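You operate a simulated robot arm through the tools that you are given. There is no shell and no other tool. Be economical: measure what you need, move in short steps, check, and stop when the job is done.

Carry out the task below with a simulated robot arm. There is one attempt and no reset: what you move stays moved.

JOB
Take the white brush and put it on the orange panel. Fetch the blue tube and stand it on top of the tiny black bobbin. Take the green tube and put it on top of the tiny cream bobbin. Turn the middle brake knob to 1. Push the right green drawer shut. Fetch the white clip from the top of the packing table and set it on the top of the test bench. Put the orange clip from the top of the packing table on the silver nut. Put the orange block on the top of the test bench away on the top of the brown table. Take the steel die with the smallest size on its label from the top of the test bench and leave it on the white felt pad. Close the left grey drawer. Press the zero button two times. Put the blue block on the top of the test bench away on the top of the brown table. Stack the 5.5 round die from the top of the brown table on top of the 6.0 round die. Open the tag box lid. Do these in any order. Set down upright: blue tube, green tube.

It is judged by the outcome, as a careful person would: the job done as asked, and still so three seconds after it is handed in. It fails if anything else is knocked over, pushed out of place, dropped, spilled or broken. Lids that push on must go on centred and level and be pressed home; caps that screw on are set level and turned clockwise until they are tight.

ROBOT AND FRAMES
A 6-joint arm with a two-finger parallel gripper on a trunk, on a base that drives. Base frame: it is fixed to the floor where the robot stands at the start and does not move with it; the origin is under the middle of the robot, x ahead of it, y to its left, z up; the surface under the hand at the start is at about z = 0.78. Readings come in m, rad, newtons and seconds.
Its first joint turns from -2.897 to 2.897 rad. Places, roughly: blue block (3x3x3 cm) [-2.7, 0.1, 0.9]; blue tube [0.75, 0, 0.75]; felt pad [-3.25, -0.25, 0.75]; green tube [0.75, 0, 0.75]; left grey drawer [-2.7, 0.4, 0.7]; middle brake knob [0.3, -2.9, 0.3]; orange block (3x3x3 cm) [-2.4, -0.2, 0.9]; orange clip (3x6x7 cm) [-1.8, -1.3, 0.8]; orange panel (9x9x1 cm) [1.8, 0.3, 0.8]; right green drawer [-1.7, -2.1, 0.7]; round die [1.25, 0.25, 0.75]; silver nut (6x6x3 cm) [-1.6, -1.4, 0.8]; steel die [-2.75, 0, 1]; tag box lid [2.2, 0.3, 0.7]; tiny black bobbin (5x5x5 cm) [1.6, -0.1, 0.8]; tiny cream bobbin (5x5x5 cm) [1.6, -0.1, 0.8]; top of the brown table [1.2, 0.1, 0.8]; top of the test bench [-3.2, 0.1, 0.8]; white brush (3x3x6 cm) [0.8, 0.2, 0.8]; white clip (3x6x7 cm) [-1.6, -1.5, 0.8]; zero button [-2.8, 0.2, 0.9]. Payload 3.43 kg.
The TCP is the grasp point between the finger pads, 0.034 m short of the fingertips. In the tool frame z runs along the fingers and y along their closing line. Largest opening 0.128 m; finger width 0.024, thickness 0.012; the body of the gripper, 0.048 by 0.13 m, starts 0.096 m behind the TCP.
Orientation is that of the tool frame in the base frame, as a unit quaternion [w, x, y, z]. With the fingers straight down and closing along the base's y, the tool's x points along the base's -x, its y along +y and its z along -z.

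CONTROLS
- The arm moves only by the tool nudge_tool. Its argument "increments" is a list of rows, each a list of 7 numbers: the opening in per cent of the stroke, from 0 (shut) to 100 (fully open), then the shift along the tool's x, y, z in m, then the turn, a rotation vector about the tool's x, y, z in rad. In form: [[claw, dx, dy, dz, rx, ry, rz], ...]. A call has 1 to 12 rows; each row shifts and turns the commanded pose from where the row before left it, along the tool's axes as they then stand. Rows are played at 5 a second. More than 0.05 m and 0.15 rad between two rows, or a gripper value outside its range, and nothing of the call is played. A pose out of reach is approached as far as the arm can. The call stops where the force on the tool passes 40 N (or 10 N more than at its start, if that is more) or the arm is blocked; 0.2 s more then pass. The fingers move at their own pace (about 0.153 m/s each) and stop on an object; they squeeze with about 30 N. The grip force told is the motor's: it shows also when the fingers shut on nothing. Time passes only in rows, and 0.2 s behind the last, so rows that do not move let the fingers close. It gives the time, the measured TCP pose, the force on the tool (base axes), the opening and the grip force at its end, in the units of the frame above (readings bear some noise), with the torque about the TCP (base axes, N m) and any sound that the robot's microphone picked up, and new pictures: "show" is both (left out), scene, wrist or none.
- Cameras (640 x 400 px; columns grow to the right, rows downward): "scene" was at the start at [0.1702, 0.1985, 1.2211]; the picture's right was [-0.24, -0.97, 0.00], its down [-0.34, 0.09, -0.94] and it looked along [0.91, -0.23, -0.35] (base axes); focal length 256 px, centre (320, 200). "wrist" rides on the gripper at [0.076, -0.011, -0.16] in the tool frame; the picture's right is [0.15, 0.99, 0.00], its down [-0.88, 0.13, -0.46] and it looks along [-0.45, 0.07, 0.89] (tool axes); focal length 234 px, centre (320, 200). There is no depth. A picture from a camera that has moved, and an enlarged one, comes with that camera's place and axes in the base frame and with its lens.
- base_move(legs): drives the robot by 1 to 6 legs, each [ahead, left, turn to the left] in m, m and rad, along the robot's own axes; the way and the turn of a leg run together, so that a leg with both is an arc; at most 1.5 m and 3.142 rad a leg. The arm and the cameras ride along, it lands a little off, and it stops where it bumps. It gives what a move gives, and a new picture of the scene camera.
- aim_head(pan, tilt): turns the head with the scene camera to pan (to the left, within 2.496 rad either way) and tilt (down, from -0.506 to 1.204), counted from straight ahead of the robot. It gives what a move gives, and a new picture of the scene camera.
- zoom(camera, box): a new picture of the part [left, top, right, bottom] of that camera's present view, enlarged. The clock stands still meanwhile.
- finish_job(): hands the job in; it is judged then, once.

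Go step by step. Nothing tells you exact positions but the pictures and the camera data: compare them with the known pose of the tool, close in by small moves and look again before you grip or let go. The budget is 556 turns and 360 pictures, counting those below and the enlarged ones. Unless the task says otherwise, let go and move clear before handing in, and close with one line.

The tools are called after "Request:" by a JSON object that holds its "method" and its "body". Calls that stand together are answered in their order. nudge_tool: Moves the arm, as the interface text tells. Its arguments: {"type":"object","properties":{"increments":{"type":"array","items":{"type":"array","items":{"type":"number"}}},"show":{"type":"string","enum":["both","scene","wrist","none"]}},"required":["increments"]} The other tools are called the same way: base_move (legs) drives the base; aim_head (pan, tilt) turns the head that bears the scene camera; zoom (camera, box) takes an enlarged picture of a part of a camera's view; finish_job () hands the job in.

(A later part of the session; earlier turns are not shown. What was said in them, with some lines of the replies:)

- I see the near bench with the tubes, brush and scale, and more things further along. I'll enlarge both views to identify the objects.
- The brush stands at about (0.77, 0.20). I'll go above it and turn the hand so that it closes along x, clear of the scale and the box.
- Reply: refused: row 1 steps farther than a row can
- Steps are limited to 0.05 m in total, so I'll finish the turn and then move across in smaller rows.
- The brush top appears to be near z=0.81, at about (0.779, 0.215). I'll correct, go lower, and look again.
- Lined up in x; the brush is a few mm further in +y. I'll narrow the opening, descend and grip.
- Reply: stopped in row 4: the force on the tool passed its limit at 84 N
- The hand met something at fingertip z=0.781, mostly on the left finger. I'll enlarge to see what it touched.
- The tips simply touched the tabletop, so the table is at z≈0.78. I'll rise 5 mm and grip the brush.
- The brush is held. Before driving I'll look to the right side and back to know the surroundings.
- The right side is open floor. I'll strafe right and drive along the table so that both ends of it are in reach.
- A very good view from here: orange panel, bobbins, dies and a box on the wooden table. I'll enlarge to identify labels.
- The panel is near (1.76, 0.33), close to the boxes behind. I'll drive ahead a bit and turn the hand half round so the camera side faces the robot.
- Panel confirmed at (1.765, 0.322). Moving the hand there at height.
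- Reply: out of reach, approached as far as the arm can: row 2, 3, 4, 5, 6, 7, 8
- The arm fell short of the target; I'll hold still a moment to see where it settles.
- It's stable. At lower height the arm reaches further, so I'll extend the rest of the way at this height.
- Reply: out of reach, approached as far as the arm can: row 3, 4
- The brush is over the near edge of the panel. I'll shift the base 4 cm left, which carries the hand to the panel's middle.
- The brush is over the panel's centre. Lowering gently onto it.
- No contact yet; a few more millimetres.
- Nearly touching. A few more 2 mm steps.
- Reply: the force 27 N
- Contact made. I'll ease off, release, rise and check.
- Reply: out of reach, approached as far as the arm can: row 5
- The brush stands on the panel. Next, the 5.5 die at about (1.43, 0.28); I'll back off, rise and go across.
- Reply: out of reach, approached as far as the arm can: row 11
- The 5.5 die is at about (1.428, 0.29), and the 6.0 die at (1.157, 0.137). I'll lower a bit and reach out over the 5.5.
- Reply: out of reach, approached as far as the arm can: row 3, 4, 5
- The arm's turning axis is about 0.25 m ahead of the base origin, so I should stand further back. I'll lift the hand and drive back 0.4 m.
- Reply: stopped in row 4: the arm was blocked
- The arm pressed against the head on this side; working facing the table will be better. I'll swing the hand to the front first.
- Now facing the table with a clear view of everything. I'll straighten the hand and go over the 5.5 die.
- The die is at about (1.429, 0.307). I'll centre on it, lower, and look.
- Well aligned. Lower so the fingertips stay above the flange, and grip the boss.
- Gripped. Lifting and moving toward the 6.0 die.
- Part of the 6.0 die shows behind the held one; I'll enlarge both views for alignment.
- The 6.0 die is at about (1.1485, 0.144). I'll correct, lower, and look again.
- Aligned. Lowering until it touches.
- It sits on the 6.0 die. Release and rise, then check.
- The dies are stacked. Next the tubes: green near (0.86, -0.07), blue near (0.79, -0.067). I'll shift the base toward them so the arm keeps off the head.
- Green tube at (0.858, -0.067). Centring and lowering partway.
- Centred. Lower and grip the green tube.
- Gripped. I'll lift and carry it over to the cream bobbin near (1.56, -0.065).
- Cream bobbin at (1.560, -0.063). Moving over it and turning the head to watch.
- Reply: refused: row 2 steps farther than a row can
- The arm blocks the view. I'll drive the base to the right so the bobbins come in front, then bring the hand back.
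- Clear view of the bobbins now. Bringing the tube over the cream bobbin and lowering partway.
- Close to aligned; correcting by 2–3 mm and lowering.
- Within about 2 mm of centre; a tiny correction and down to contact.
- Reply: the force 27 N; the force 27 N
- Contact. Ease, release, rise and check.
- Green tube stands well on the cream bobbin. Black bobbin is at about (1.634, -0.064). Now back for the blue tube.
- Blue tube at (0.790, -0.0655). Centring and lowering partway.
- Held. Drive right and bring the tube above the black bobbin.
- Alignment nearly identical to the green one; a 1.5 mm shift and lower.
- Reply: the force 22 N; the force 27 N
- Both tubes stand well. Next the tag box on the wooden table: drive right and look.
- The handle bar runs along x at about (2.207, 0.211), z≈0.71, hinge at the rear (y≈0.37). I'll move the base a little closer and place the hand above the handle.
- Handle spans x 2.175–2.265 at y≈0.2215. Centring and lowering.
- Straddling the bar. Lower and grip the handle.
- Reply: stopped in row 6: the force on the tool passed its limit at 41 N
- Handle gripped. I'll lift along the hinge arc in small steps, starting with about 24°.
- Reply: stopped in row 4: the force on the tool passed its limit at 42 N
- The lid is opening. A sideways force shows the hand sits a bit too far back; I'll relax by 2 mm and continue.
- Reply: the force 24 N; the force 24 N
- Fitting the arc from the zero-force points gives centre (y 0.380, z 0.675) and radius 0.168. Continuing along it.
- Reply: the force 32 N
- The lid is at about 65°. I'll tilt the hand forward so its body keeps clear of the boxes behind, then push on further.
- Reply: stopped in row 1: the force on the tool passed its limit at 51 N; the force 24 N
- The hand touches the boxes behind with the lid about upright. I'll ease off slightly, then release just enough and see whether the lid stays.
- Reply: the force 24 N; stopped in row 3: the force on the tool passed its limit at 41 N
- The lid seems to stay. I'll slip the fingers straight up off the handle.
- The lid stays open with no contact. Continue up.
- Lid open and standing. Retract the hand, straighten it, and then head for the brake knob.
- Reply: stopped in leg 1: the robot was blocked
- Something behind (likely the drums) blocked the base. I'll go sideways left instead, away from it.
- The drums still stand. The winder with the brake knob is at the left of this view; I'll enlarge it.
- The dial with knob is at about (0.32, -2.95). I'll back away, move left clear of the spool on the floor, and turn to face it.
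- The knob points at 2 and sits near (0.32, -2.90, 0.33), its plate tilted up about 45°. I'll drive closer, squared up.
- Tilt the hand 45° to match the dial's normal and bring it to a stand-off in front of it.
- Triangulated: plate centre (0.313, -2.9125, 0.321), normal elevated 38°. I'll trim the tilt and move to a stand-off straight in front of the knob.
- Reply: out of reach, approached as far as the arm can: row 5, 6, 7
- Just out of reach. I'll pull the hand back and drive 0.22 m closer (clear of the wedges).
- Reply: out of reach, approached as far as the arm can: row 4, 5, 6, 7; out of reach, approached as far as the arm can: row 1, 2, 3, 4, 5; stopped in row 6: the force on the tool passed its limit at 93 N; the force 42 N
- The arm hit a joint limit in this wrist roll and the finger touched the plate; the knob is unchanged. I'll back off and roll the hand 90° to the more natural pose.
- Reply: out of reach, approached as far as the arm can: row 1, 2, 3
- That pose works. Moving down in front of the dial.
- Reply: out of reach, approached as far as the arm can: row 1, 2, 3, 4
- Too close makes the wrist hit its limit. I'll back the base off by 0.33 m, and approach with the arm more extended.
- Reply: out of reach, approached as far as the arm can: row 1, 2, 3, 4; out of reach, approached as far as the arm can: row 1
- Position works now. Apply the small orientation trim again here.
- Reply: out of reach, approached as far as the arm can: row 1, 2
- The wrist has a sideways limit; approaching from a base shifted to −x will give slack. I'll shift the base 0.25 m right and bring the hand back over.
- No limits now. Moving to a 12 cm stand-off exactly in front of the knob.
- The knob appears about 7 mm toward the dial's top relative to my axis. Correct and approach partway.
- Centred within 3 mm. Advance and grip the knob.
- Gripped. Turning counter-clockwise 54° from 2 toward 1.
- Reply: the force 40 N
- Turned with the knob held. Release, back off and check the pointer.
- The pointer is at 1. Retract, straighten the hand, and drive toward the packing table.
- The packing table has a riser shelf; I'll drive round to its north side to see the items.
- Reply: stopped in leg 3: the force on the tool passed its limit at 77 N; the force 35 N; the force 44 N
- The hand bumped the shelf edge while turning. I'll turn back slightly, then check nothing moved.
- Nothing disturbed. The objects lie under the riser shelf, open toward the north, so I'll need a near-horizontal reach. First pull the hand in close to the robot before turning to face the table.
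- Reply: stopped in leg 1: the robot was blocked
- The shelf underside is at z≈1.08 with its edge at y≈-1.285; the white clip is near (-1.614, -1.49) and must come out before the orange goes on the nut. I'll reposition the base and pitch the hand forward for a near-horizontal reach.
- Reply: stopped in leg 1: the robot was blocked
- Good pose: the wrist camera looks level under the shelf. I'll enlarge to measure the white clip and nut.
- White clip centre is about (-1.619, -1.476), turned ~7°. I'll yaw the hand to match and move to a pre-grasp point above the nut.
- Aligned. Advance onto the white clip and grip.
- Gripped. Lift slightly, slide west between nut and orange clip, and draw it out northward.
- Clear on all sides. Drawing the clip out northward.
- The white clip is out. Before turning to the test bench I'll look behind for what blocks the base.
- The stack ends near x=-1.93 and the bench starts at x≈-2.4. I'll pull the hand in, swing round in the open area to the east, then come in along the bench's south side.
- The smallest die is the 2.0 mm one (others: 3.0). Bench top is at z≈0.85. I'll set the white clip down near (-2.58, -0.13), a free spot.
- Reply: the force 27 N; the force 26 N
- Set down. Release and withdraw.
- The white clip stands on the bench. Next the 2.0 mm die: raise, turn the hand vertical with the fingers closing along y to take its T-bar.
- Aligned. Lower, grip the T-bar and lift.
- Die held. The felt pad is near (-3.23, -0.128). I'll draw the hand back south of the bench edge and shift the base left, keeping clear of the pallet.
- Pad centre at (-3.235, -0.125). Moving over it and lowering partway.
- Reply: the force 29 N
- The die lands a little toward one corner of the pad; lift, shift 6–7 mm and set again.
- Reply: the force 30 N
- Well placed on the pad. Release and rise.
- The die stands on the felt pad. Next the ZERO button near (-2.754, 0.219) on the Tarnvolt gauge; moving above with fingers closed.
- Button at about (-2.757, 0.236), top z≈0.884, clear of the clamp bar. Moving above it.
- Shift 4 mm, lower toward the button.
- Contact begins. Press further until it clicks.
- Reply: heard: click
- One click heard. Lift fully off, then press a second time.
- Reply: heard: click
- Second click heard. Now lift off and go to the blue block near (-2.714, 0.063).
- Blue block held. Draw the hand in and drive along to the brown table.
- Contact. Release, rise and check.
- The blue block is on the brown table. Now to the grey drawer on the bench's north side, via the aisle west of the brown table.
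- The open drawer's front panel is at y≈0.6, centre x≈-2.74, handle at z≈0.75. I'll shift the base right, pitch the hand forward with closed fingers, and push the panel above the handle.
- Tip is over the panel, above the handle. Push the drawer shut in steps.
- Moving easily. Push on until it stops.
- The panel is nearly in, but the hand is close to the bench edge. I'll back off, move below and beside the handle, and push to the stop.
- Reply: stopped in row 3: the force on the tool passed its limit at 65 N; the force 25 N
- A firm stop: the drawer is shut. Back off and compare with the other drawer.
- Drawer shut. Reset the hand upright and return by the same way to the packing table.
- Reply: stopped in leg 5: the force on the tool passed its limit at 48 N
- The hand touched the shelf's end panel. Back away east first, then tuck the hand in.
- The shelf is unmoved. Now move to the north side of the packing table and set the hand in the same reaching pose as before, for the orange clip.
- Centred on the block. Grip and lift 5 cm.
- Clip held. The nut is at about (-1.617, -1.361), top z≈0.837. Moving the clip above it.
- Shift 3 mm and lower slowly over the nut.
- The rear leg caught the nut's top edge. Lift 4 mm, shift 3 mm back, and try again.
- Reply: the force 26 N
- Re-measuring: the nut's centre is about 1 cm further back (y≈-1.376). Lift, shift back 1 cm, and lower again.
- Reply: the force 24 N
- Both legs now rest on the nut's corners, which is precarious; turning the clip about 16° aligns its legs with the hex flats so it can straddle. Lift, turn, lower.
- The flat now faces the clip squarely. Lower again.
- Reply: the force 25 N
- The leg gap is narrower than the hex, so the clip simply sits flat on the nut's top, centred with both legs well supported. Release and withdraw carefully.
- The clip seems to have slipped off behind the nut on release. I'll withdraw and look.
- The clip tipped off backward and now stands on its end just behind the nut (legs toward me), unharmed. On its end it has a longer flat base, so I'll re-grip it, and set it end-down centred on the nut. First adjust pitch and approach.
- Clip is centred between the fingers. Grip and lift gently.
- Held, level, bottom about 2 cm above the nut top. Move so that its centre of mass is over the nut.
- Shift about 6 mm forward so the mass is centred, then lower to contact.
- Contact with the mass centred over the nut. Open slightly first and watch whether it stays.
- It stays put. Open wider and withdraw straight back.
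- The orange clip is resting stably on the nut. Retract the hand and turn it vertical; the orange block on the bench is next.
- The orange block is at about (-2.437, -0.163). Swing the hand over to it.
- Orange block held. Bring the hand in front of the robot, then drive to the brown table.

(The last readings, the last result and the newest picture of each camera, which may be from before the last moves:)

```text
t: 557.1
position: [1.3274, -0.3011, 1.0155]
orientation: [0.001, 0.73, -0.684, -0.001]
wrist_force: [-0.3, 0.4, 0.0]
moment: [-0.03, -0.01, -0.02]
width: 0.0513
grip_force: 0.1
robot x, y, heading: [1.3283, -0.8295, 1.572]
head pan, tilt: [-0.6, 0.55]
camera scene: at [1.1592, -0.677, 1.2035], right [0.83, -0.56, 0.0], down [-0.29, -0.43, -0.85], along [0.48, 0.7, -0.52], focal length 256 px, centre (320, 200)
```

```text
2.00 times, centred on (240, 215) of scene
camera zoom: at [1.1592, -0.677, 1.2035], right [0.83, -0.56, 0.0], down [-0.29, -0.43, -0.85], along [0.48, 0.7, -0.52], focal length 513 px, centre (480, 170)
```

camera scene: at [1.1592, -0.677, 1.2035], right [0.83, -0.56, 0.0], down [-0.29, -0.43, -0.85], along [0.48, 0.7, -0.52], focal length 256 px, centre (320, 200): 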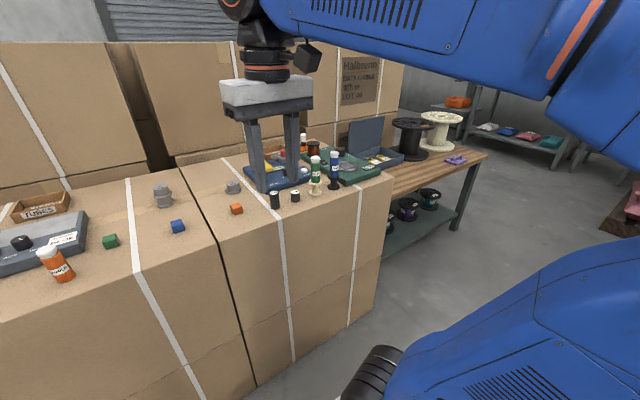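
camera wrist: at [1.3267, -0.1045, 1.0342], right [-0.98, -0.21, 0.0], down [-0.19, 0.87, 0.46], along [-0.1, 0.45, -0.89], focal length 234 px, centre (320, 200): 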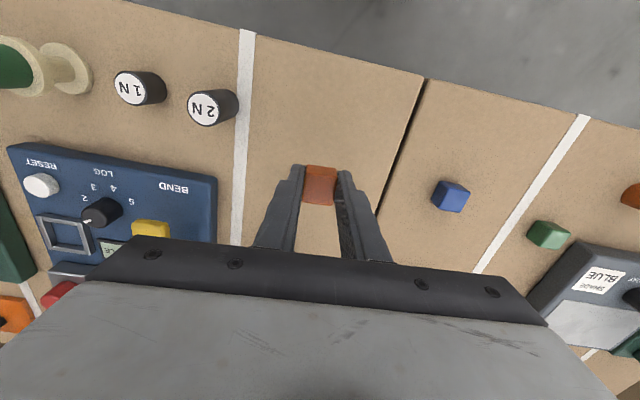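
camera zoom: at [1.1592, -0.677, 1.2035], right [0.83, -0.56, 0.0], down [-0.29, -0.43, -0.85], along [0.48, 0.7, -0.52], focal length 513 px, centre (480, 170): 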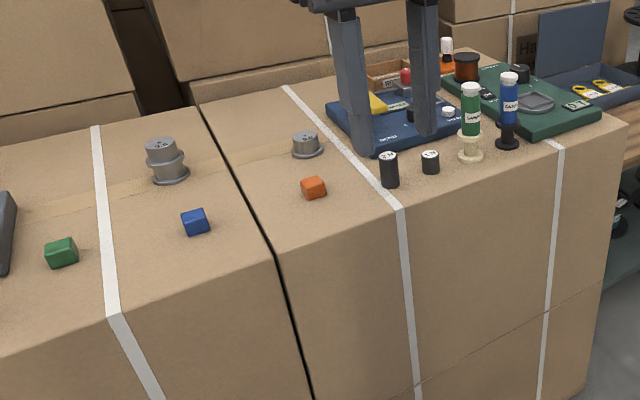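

All brown-table goals look right. The last job is the right green drawer on the packing table's south side. Driving there, approaching from the east.

Request:
{"method": "base_move", "body": {"legs": [[0, 1.5, 0], [0, 0.35, 0], [-0.4, 0, 0], [0, 0, 1.57], [0, 0.5, 0]]}}

Request:
{"method": "aim_head", "body": {"pan": 0.1, "tilt": 0.45}}

```text
t: 574.9
position: [-1.0463, -1.7553, 1.0172]
orientation: [0.001, 0.999, 0.034, 0.0]
wrist_force: [-0.1, -0.4, 0.5]
moment: [-0.03, -0.02, 0.02]
width: 0.0515
grip_force: 0.1
robot x, y, heading: [-0.5127, -1.7511, -3.132]
head pan, tilt: [-0.6, 0.55]
camera scene: at [-0.6669, -1.9199, 1.2036], right [0.56, 0.83, 0.0], down [0.43, -0.29, -0.85], along [-0.71, 0.48, -0.52], focal length 256 px, centre (320, 200)
```

scene: 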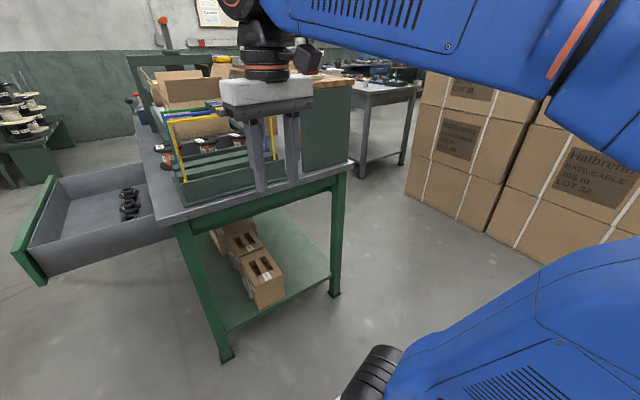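

```text
t: 575.9
position: [-1.0461, -1.7549, 1.0178]
orientation: [0.001, 0.999, 0.034, 0.0]
wrist_force: [0.6, 0.8, 0.3]
moment: [-0.01, 0.0, -0.03]
width: 0.0511
grip_force: 0.2
robot x, y, heading: [-0.5129, -1.7509, -3.139]
head pan, tilt: [0.099, 0.45]
camera scene: at [-0.6839, -1.9798, 1.2126], right [-0.1, 0.99, 0.0], down [0.43, 0.05, -0.9], along [-0.9, -0.09, -0.44], focal length 256 px, centre (320, 200)
```

scene: 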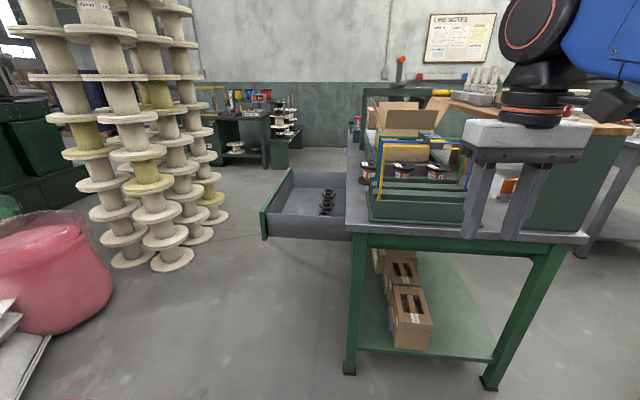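

The drawer front is at y≈-2.26 (east end x≈-1.44, z 0.68–0.79). Shift the base south, pitch the hand forward and yaw it toward the drawer front, fingers closed.

Request:
{"method": "base_move", "body": {"legs": [[0.05, 0.36, 0]]}}

Request:
{"method": "nudge_tool", "body": {"increments": [[0, 0, 0, 0, 0, -0.1375, 0], [0, 0, 0, 0, 0, -0.1375, 0], [0, 0, 0, 0, 0, -0.1375, 0], [0, 0, 0, 0, 0, -0.1375, 0], [0, 0, 0, 0, 0, -0.1375, 0], [0, 0, 0, 0, 0, -0.1375, 0], [0, 0, 0, 0, 0, -0.1375, 0], [0, 0, 0, 0, 0, -0.1375, 0], [0, 0, 0, 0, 0.129, 0, 0.066], [0, 0, 0, 0, 0.129, 0, 0.066], [0, 0, 0, 0, 0.129, 0, 0.066], [0, 0, 0, 0, 0.129, 0, 0.066]], "show": "scene"}}

```text
t: 578.3
position: [-1.094, -2.1144, 1.0168]
orientation: [0.001, 0.999, 0.032, 0.0]
wrist_force: [-0.1, -0.1, 0.1]
moment: [-0.03, 0.04, -0.01]
width: 0.0512
grip_force: 0.1
robot x, y, heading: [-0.5612, -2.1102, -3.138]
head pan, tilt: [0.099, 0.45]
camera scene: at [-0.7337, -2.3402, 1.2126], right [-0.1, 0.99, 0.0], down [0.43, 0.04, -0.9], along [-0.9, -0.09, -0.44], focal length 256 px, centre (320, 200)
```

scene: 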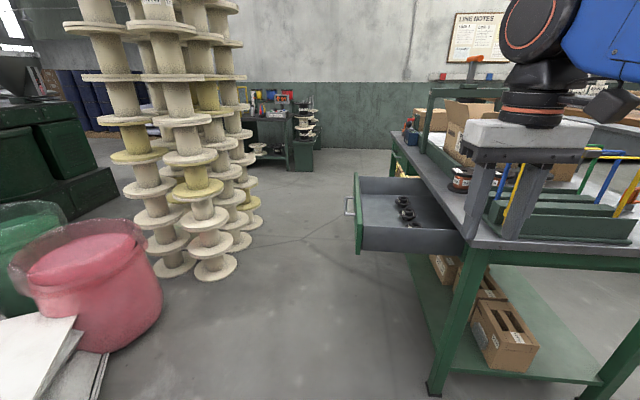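

```text
t: 580.9
position: [-1.0933, -2.1138, 1.0181]
orientation: [-0.131, 0.823, -0.219, -0.507]
wrist_force: [-0.5, 1.1, -0.1]
moment: [0.0, 0.0, 0.03]
width: 0.0
grip_force: 29.7
robot x, y, heading: [-0.5629, -2.1123, -3.138]
head pan, tilt: [0.099, 0.45]
camera scene: at [-0.7336, -2.3399, 1.2127], right [-0.1, 0.99, 0.0], down [0.43, 0.04, -0.9], along [-0.9, -0.09, -0.44], focal length 256 px, centre (320, 200)
```

scene: 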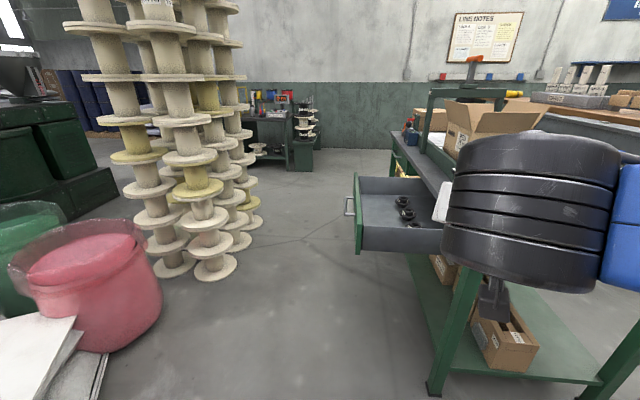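

Request:
{"method": "zoom", "body": {"camera": "scene", "box": [330, 150, 450, 270]}}

Request:
{"method": "nudge_tool", "body": {"increments": [[0, 0, 0, 0, 0.129, 0, 0.066], [0, 0, 0, 0, 0.129, 0, 0.066], [0, 0, 0, 0, 0, 0, 0]], "show": "wrist"}}

```text
3.33 times, centred on (390, 210) of scene
camera zoom: at [-0.7336, -2.3399, 1.2127], right [-0.1, 0.99, 0.0], down [0.43, 0.04, -0.9], along [-0.9, -0.09, -0.44], focal length 855 px, centre (87, 167)
```

zoom: 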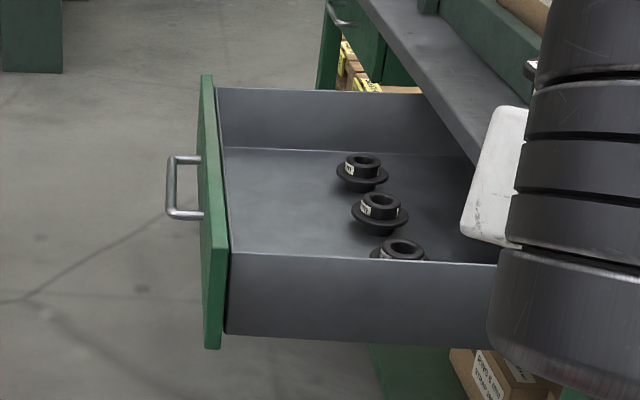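

```text
t: 581.7
position: [-1.0936, -2.1132, 1.0171]
orientation: [-0.203, 0.784, -0.336, -0.481]
wrist_force: [-0.4, -0.2, 0.4]
moment: [-0.01, 0.0, -0.02]
width: 0.0001
grip_force: 30.2
robot x, y, heading: [-0.5645, -2.1147, -3.141]
head pan, tilt: [0.099, 0.45]
camera wrist: at [-0.9642, -2.2317, 1.0222], right [-0.67, -0.73, -0.13], down [-0.09, -0.09, 0.99], along [-0.74, 0.67, 0.0], focal length 234 px, centre (320, 200)
```

wrist: 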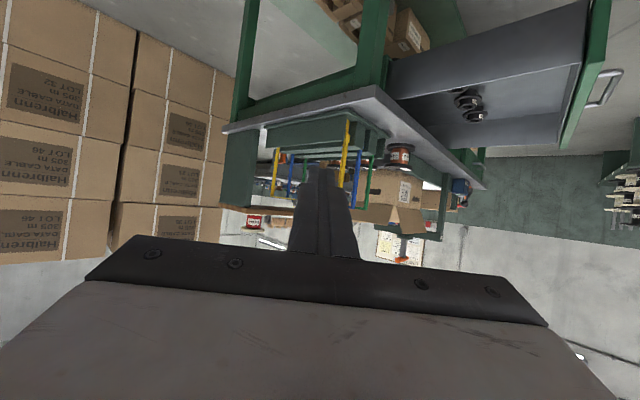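

Panel: x −1.98…−1.476, south face y≈-2.29, z 0.64–0.77. Move the closed fingertips round to its south side near the east end, clear of the handle.

Request:
{"method": "nudge_tool", "body": {"increments": [[0, 0.0235, 0.0383, -0.0049, 0, 0, 0], [0, 0.0235, 0.0383, -0.0049, 0, 0, 0], [0, 0.0235, 0.0383, -0.0049, 0, 0, 0], [0, 0.0235, 0.0383, -0.0049, 0, 0, 0], [0, 0.0235, 0.0383, -0.0049, 0, 0, 0], [0, 0.0235, 0.0383, -0.0049, 0, 0, 0], [0, 0.0235, 0.0383, -0.0049, 0, 0, 0], [0, 0.0235, 0.0383, -0.0049, 0, 0, 0], [0, 0.0235, 0.0383, -0.0049, 0, 0, 0], [0, 0, 0, 0, 0, 0, 0]], "show": "scene"}}

```text
t: 583.9
position: [-1.2493, -2.4513, 0.8503]
orientation: [-0.203, 0.784, -0.335, -0.482]
wrist_force: [-0.6, -0.6, 0.3]
moment: [0.01, 0.02, -0.01]
width: 0.0
grip_force: 29.8
robot x, y, heading: [-0.5586, -2.1142, -3.14]
head pan, tilt: [0.099, 0.45]
camera scene: at [-0.7336, -2.3403, 1.2126], right [-0.1, 0.99, 0.0], down [0.43, 0.04, -0.9], along [-0.9, -0.09, -0.44], focal length 256 px, centre (320, 200)
```

scene: 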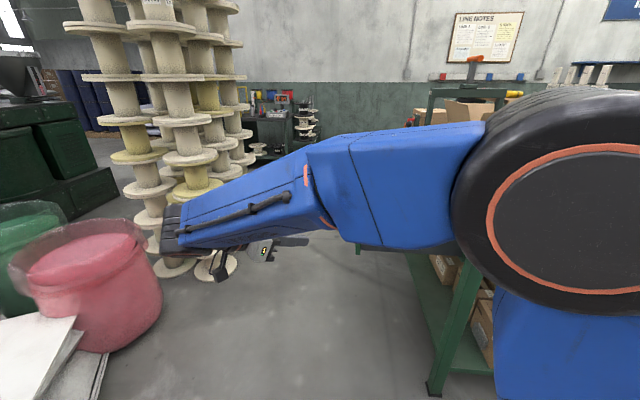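

Request:
{"method": "nudge_tool", "body": {"increments": [[0, 0, 0.0218, 0.0413, 0, 0, 0], [0, 0, 0.0218, 0.0413, 0, 0, 0], [0, 0, 0.0218, 0.0413, 0, 0, 0], [0, 0, 0.0218, 0.0413, 0, 0, 0], [0, 0, 0, 0, 0, 0, 0]], "show": "wrist"}}

```text
t: 585.1
position: [-1.416, -2.4051, 0.7744]
orientation: [-0.203, 0.784, -0.335, -0.481]
wrist_force: [-0.4, -0.2, 0.7]
moment: [-0.02, 0.01, 0.0]
width: 0.0001
grip_force: 30.0
robot x, y, heading: [-0.5621, -2.1091, -3.136]
head pan, tilt: [0.099, 0.45]
camera wrist: at [-1.2862, -2.5226, 0.7805], right [-0.67, -0.73, -0.13], down [-0.09, -0.09, 0.99], along [-0.74, 0.67, 0.0], focal length 234 px, centre (320, 200)
```

wrist: 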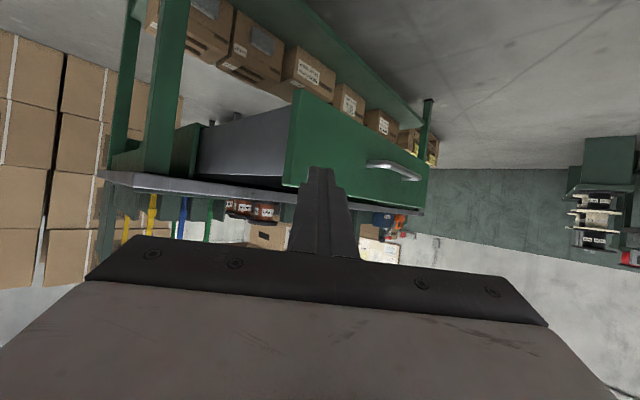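

Geometry confirmed. Move in to just south of the panel.

Request:
{"method": "nudge_tool", "body": {"increments": [[0, -0.0017, 0.0191, 0.0432, 0, 0, 0], [0, -0.0017, 0.0191, 0.0432, 0, 0, 0], [0, -0.0017, 0.0191, 0.0432, 0, 0, 0], [0, 0, 0, 0, 0, 0, 0]], "show": "wrist"}}

```text
t: 586.1
position: [-1.5402, -2.3621, 0.7207]
orientation: [-0.202, 0.784, -0.334, -0.482]
wrist_force: [0.0, -0.1, -0.3]
moment: [-0.02, -0.03, -0.01]
width: 0.0
grip_force: 30.2
robot x, y, heading: [-0.5636, -2.1151, -3.137]
head pan, tilt: [0.099, 0.45]
camera wrist: at [-1.4088, -2.4786, 0.7266], right [-0.67, -0.73, -0.13], down [-0.09, -0.09, 0.99], along [-0.74, 0.67, 0.0], focal length 234 px, centre (320, 200)
```

wrist: 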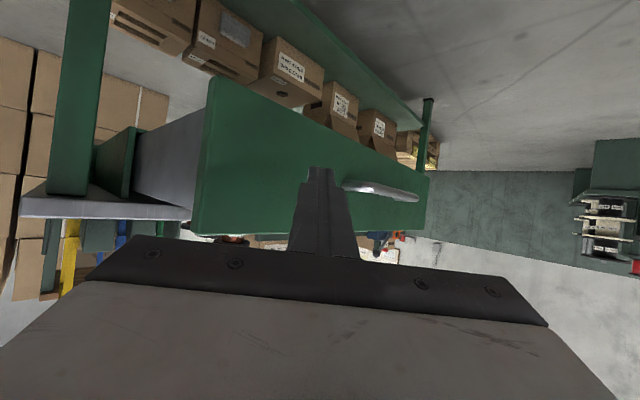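

Push the drawer in slowly along +y.

Request:
{"method": "nudge_tool", "body": {"increments": [[0, -0.0066, -0.0138, 0.0128, 0, 0, 0], [0, -0.0066, -0.0138, 0.0128, 0, 0, 0], [0, -0.0066, -0.0138, 0.0128, 0, 0, 0], [0, -0.0066, -0.0138, 0.0128, 0, 0, 0], [0, -0.0066, -0.0138, 0.0128, 0, 0, 0], [0, -0.0066, -0.0138, 0.0128, 0, 0, 0], [0, -0.0066, -0.0138, 0.0128, 0, 0, 0], [0, -0.0066, -0.0138, 0.0128, 0, 0, 0], [0, 0, 0, 0, 0, 0, 0]], "show": "both"}}

```text
t: 588.1
position: [-1.5379, -2.2012, 0.7213]
orientation: [-0.203, 0.784, -0.336, -0.481]
wrist_force: [0.7, 0.6, 0.7]
moment: [0.02, 0.0, -0.02]
width: 0.0
grip_force: 30.1
robot x, y, heading: [-0.5619, -2.1143, -3.141]
head pan, tilt: [0.099, 0.45]
camera scene: at [-0.7337, -2.3403, 1.2126], right [-0.1, 0.99, 0.0], down [0.43, 0.04, -0.9], along [-0.9, -0.09, -0.44], focal length 256 px, centre (320, 200)
camera wrist: at [-1.4078, -2.3187, 0.7269], right [-0.67, -0.73, -0.13], down [-0.09, -0.09, 0.99], along [-0.74, 0.67, 0.0], focal length 234 px, centre (320, 200)
```

scene: 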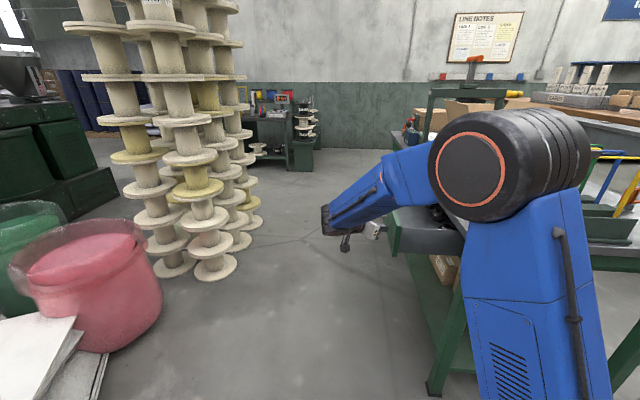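
wrist: 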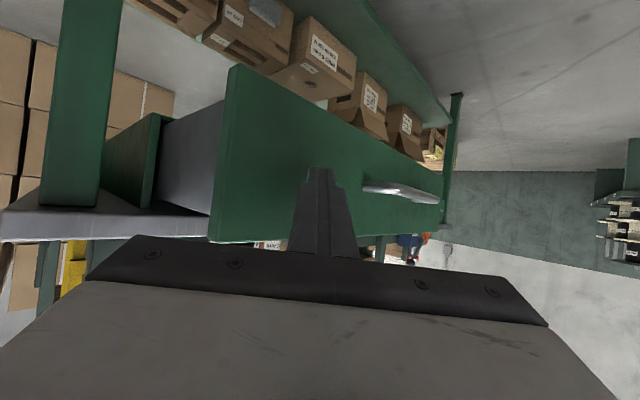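

Drawer is moving. Continue.

Request:
{"method": "nudge_tool", "body": {"increments": [[0, -0.0066, -0.0138, 0.0128, 0, 0, 0], [0, -0.0066, -0.0138, 0.0128, 0, 0, 0], [0, -0.0066, -0.0138, 0.0128, 0, 0, 0], [0, -0.0066, -0.0138, 0.0128, 0, 0, 0], [0, -0.0066, -0.0138, 0.0128, 0, 0, 0], [0, -0.0066, -0.0138, 0.0128, 0, 0, 0], [0, -0.0066, -0.0138, 0.0128, 0, 0, 0], [0, 0, 0, 0, 0, 0, 0]], "show": "both"}}

```text
t: 589.9
position: [-1.5398, -2.0615, 0.7207]
orientation: [-0.203, 0.784, -0.335, -0.482]
wrist_force: [-0.6, 0.5, -0.4]
moment: [-0.04, 0.03, 0.0]
width: 0.0002
grip_force: 29.8
robot x, y, heading: [-0.5615, -2.1122, -3.142]
head pan, tilt: [0.099, 0.45]
camera scene: at [-0.7338, -2.3402, 1.2126], right [-0.1, 0.99, 0.0], down [0.43, 0.04, -0.9], along [-0.9, -0.09, -0.44], focal length 256 px, centre (320, 200)
camera wrist: at [-1.4093, -2.1789, 0.7274], right [-0.67, -0.73, -0.13], down [-0.09, -0.09, 0.99], along [-0.74, 0.67, 0.0], focal length 234 px, centre (320, 200)
```

scene: 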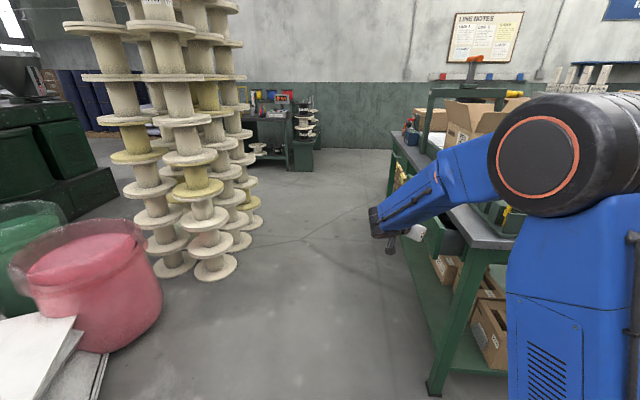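
wrist: 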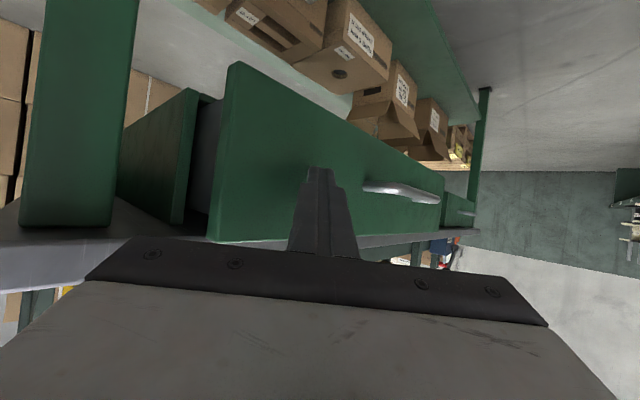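

Request:
{"method": "nudge_tool", "body": {"increments": [[0, -0.0033, -0.0069, 0.0064, 0, 0, 0], [0, -0.0033, -0.0069, 0.0064, 0, 0, 0], [0, -0.0033, -0.0069, 0.0064, 0, 0, 0], [0, -0.0033, -0.0069, 0.0064, 0, 0, 0], [0, 0, 0, 0, 0, 0, 0]], "show": "wrist"}}

```text
t: 591.1
position: [-1.5397, -2.022, 0.7209]
orientation: [-0.203, 0.784, -0.335, -0.481]
wrist_force: [-0.9, 0.6, -0.4]
moment: [-0.01, 0.01, 0.0]
width: 0.0001
grip_force: 29.9
robot x, y, heading: [-0.5637, -2.1098, -3.14]
head pan, tilt: [0.099, 0.45]
camera wrist: at [-1.4088, -2.1389, 0.7271], right [-0.67, -0.73, -0.13], down [-0.09, -0.09, 0.99], along [-0.74, 0.67, 0.0], focal length 234 px, centre (320, 200)
```

wrist: 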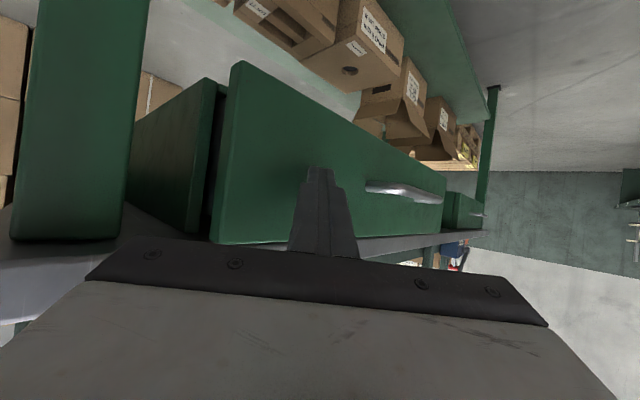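

Request:
{"method": "nudge_tool", "body": {"increments": [[0, -0.0026, -0.0055, 0.0051, 0, 0, 0], [0, -0.0026, -0.0055, 0.0051, 0, 0, 0], [0, -0.0026, -0.0055, 0.0051, 0, 0, 0], [0, -0.0026, -0.0055, 0.0051, 0, 0, 0], [0, 0, 0, 0, 0, 0, 0]], "show": "wrist"}}

```text
t: 592.3
position: [-1.5396, -1.9908, 0.7212]
orientation: [-0.203, 0.784, -0.335, -0.482]
wrist_force: [-0.4, 0.0, 0.2]
moment: [-0.01, 0.0, 0.03]
width: 0.0001
grip_force: 30.2
robot x, y, heading: [-0.5643, -2.1124, -3.142]
head pan, tilt: [0.099, 0.45]
camera wrist: at [-1.4089, -2.1076, 0.7272], right [-0.67, -0.73, -0.13], down [-0.09, -0.09, 0.99], along [-0.74, 0.67, 0.0], focal length 234 px, centre (320, 200)
```

wrist: 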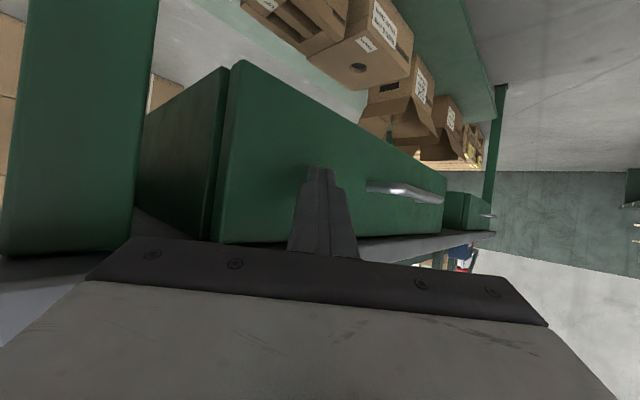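

Request:
{"method": "nudge_tool", "body": {"increments": [[0, -0.0017, -0.0035, 0.0032, 0, 0, 0], [0, -0.0017, -0.0035, 0.0032, 0, 0, 0], [0, -0.0017, -0.0035, 0.0032, 0, 0, 0], [0, -0.0017, -0.0035, 0.0032, 0, 0, 0], [0, 0, 0, 0, 0, 0, 0]], "show": "wrist"}}

```text
t: 593.1
position: [-1.5398, -1.9816, 0.7219]
orientation: [-0.2, 0.786, -0.332, -0.482]
wrist_force: [5.7, -7.3, 1.8]
moment: [0.04, -0.02, -0.05]
width: 0.0
grip_force: 30.0
robot x, y, heading: [-0.5608, -2.1105, -3.139]
head pan, tilt: [0.099, 0.45]
stopped in row 4: the force on the tool passed its limit at 47 N (the readings are from after the stop); the commanded pose is now the measured one
camera wrist: at [-1.4076, -2.0974, 0.7276], right [-0.66, -0.74, -0.12], down [-0.09, -0.09, 0.99], along [-0.75, 0.67, 0.0], focal length 234 px, centre (320, 200)
```

wrist: 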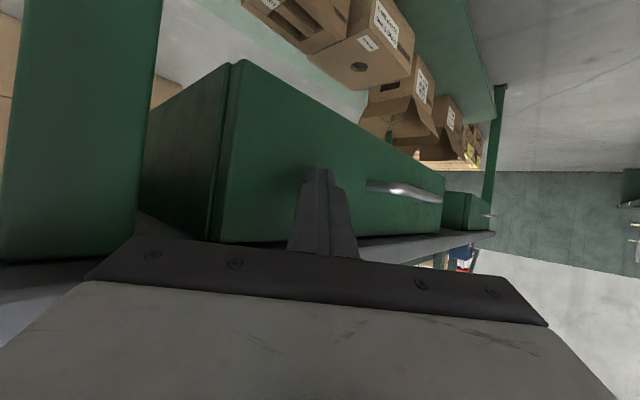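

A firm stop with the seam closed. Back away and check the drawer.

Request:
{"method": "nudge_tool", "body": {"increments": [[0, 0.0133, 0.0277, -0.0257, 0, 0, 0], [0, 0.0133, 0.0277, -0.0257, 0, 0, 0], [0, 0.0133, 0.0277, -0.0257, 0, 0, 0], [0, 0.0133, 0.0277, -0.0257, 0, 0, 0], [0, 0.0133, 0.0277, -0.0257, 0, 0, 0], [0, 0, 0, -0.045, 0, 0, 0], [0, 0, 0, -0.045, 0, 0, 0], [0, 0, 0, 0, 0, 0, 0]], "show": "both"}}

Request:
{"method": "zoom", "body": {"camera": "wrist", "box": [160, 40, 500, 250]}}

```text
t: 594.9
position: [-1.4809, -2.2405, 0.7615]
orientation: [-0.201, 0.785, -0.333, -0.482]
wrist_force: [-0.8, -0.1, 0.0]
moment: [0.04, 0.02, 0.02]
width: 0.0
grip_force: 30.1
robot x, y, heading: [-0.5616, -2.1115, -3.14]
head pan, tilt: [0.099, 0.45]
camera scene: at [-0.7332, -2.3411, 1.2126], right [-0.1, 0.99, 0.0], down [0.43, 0.04, -0.9], along [-0.9, -0.09, -0.44], focal length 256 px, centre (320, 200)
camera wrist: at [-1.3492, -2.3555, 0.7679], right [-0.66, -0.74, -0.13], down [-0.09, -0.09, 0.99], along [-0.74, 0.67, 0.0], focal length 234 px, centre (320, 200)
```

scene: 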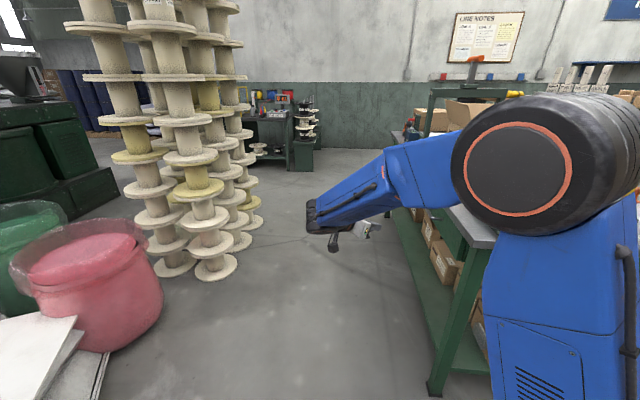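
wrist: 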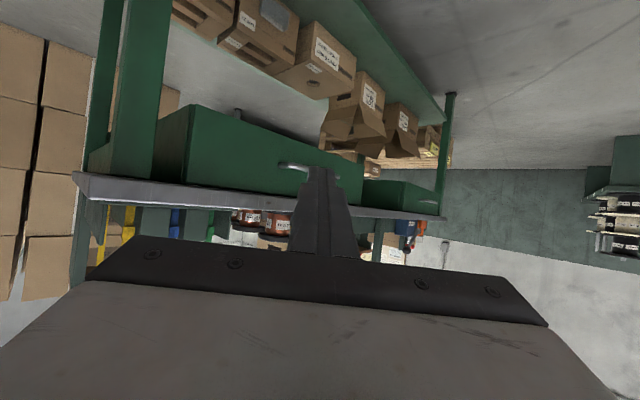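

```text
1.88 times, centred on (330, 145) of wrist
camera zoom: at [-1.3492, -2.3555, 0.7679], right [-0.66, -0.74, -0.13], down [-0.09, -0.09, 0.99], along [-0.74, 0.67, 0.0], focal length 441 px, centre (301, 304)
```

zoom: 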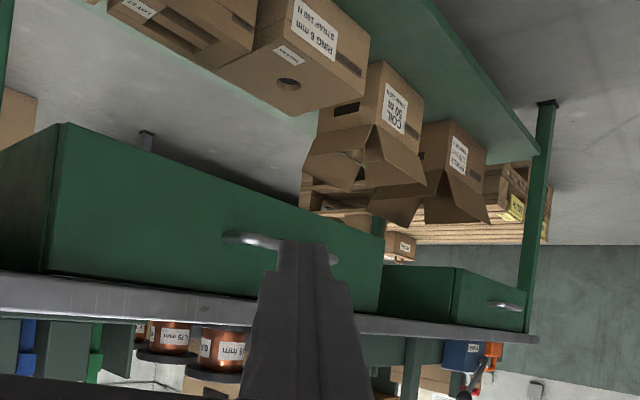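

The green drawer is shut flush. Before handing in, I'll retract and take a last look at the orange clip and the rest.

Request:
{"method": "nudge_tool", "body": {"increments": [[0, -0.0126, -0.028, -0.0367, 0, 0, 0], [0, -0.0126, -0.028, -0.0367, 0, 0, 0], [0, -0.0126, -0.028, -0.0367, 0, 0, 0], [0, -0.0126, -0.028, -0.0367, 0, 0, 0], [0, -0.0126, -0.028, -0.0367, 0, 0, 0], [0, -0.0126, -0.028, -0.0367, 0, 0, 0], [0, -0.0126, -0.028, -0.0367, 0, 0, 0], [0, -0.0126, -0.028, -0.0367, 0, 0, 0], [0, -0.0126, -0.028, -0.0367, 0, 0, 0]], "show": "none"}}

Request:
{"method": "base_move", "body": {"legs": [[0, 1.3, 0]]}}

```text
t: 596.9
position: [-1.1305, -2.2337, 1.0132]
orientation: [-0.201, 0.785, -0.333, -0.482]
wrist_force: [-0.2, -0.7, 1.3]
moment: [0.02, 0.01, -0.03]
width: 0.0001
grip_force: 30.2
robot x, y, heading: [-0.5595, -2.1115, -3.135]
head pan, tilt: [0.099, 0.45]
```

```text
t: 599.1
position: [-1.1307, -2.4377, 1.014]
orientation: [-0.201, 0.785, -0.333, -0.482]
wrist_force: [0.2, -0.6, 0.1]
moment: [0.02, -0.01, 0.0]
width: 0.0
grip_force: 30.2
robot x, y, heading: [-0.5615, -2.3157, -3.14]
head pan, tilt: [0.099, 0.45]
stopped in leg 1: the robot was blocked; the commanded pose is now the measured one
camera scene: at [-0.7327, -2.5462, 1.2126], right [-0.1, 0.99, 0.0], down [0.43, 0.04, -0.9], along [-0.9, -0.09, -0.44], focal length 256 px, centre (320, 200)
```

scene: 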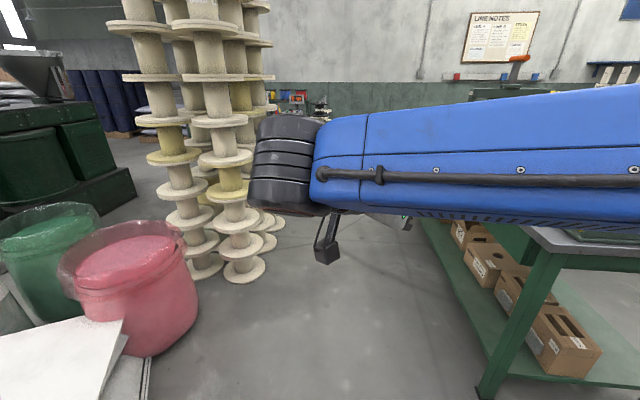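

Wrong direction — the base moved south and was stopped, probably by the red bucket. I'll back away north and check the bucket.

Request:
{"method": "base_move", "body": {"legs": [[0, -0.5, 0]]}}

Request:
{"method": "aim_head", "body": {"pan": 0.9, "tilt": 0.6}}

```text
t: 602.0
position: [-1.1324, -1.9376, 1.0137]
orientation: [-0.2, 0.786, -0.333, -0.482]
wrist_force: [-0.1, -0.4, 0.7]
moment: [-0.01, -0.01, -0.01]
width: 0.0
grip_force: 30.4
robot x, y, heading: [-0.5634, -1.817, -3.132]
head pan, tilt: [0.099, 0.45]
camera scene: at [-0.7341, -2.0453, 1.2126], right [-0.1, 0.99, 0.0], down [0.43, 0.04, -0.9], along [-0.9, -0.09, -0.44], focal length 256 px, centre (320, 200)
```

scene: 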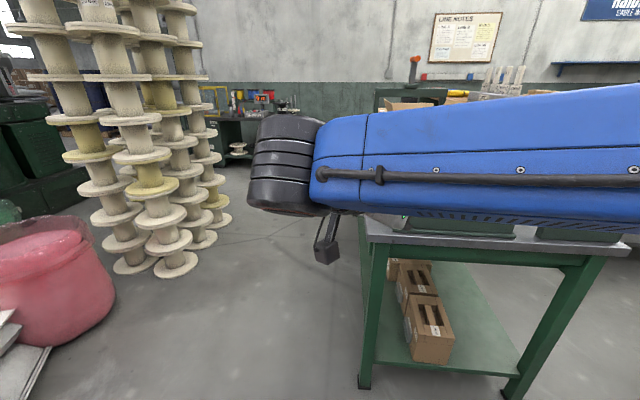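

```text
t: 603.2
position: [-1.1314, -1.9366, 1.0141]
orientation: [-0.201, 0.786, -0.333, -0.481]
wrist_force: [-0.5, 0.1, 0.0]
moment: [0.0, 0.0, 0.04]
width: 0.0
grip_force: 30.4
robot x, y, heading: [-0.561, -1.8198, -3.141]
head pan, tilt: [0.901, 0.6]
camera scene: at [-0.6975, -2.1053, 1.1991], right [-0.78, 0.62, 0.0], down [0.35, 0.44, -0.83], along [-0.51, -0.65, -0.56], focal length 256 px, centre (320, 200)
```

scene: 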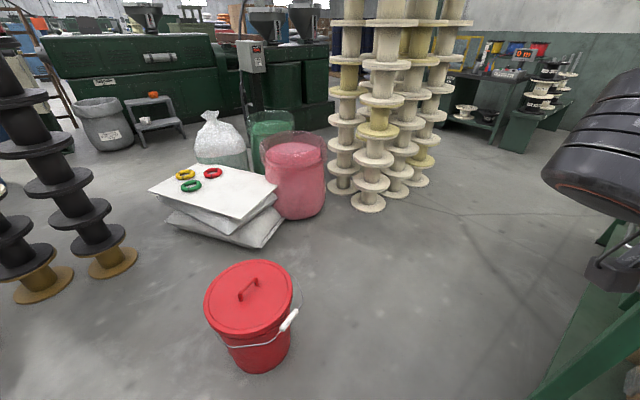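

The bucket is upright and in place. Now go north and look at the orange clip.

Request:
{"method": "base_move", "body": {"legs": [[0, -0.98, 0], [0.3, 0, 0]]}}

Request:
{"method": "aim_head", "body": {"pan": 0.75, "tilt": 0.45}}

Request:
{"method": "zoom", "body": {"camera": "scene", "box": [220, 110, 540, 310]}}

```text
t: 610.0
position: [-1.4338, -0.9445, 1.0133]
orientation: [-0.203, 0.783, -0.337, -0.481]
wrist_force: [-0.7, 0.5, -0.3]
moment: [0.03, -0.05, 0.03]
width: 0.0
grip_force: 30.3
robot x, y, heading: [-0.8633, -0.8299, 3.132]
head pan, tilt: [0.901, 0.6]
camera scene: at [-1.0007, -1.1166, 1.1991], right [-0.78, 0.63, 0.0], down [0.35, 0.44, -0.83], along [-0.52, -0.64, -0.56], focal length 256 px, centre (320, 200)
```

scene: 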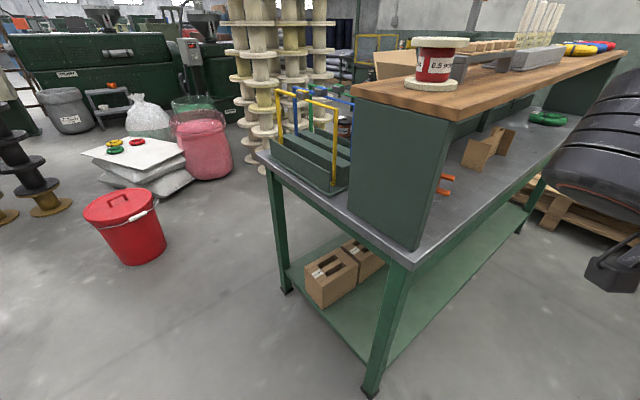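

```text
t: 610.6
position: [-1.4349, -0.9442, 1.0129]
orientation: [-0.203, 0.784, -0.337, -0.481]
wrist_force: [0.5, 0.6, 0.2]
moment: [-0.01, 0.04, 0.01]
width: 0.0
grip_force: 30.0
robot x, y, heading: [-0.8613, -0.8248, 3.131]
head pan, tilt: [0.75, 0.45]
camera scene: at [-1.0129, -1.1099, 1.2126], right [-0.68, 0.74, 0.0], down [0.32, 0.29, -0.9], along [-0.66, -0.61, -0.44], focal length 256 px, centre (320, 200)
```

scene: 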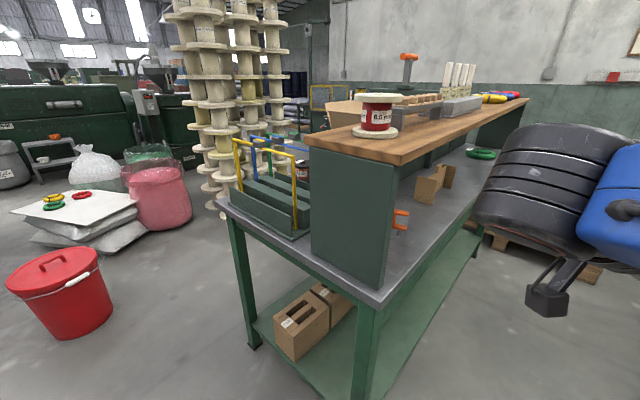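

```text
2.00 times, centred on (380, 210) of scene
camera zoom: at [-1.0129, -1.1099, 1.2126], right [-0.68, 0.74, 0.0], down [0.32, 0.29, -0.9], along [-0.66, -0.61, -0.44], focal length 513 px, centre (200, 180)
```

zoom: 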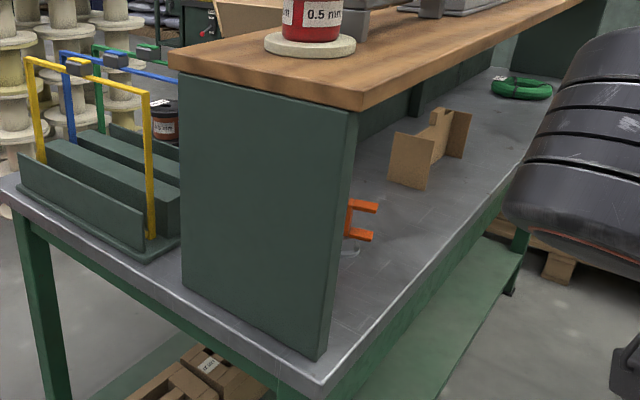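

The orange clip is still on the nut, the bucket is upright, and the other results stood when last seen. The hand is empty and clear, so I'm handing in.

Request:
{"method": "finish_job", "body": {}}

```text
The job is handed in.
```

I did all the tasks and handed the job in. Both tubes are upright on their bobbins. The orange clip slipped off the nut once and now stands on its end on it. The base or hand bumped something a few times, but I saw nothing displaced.
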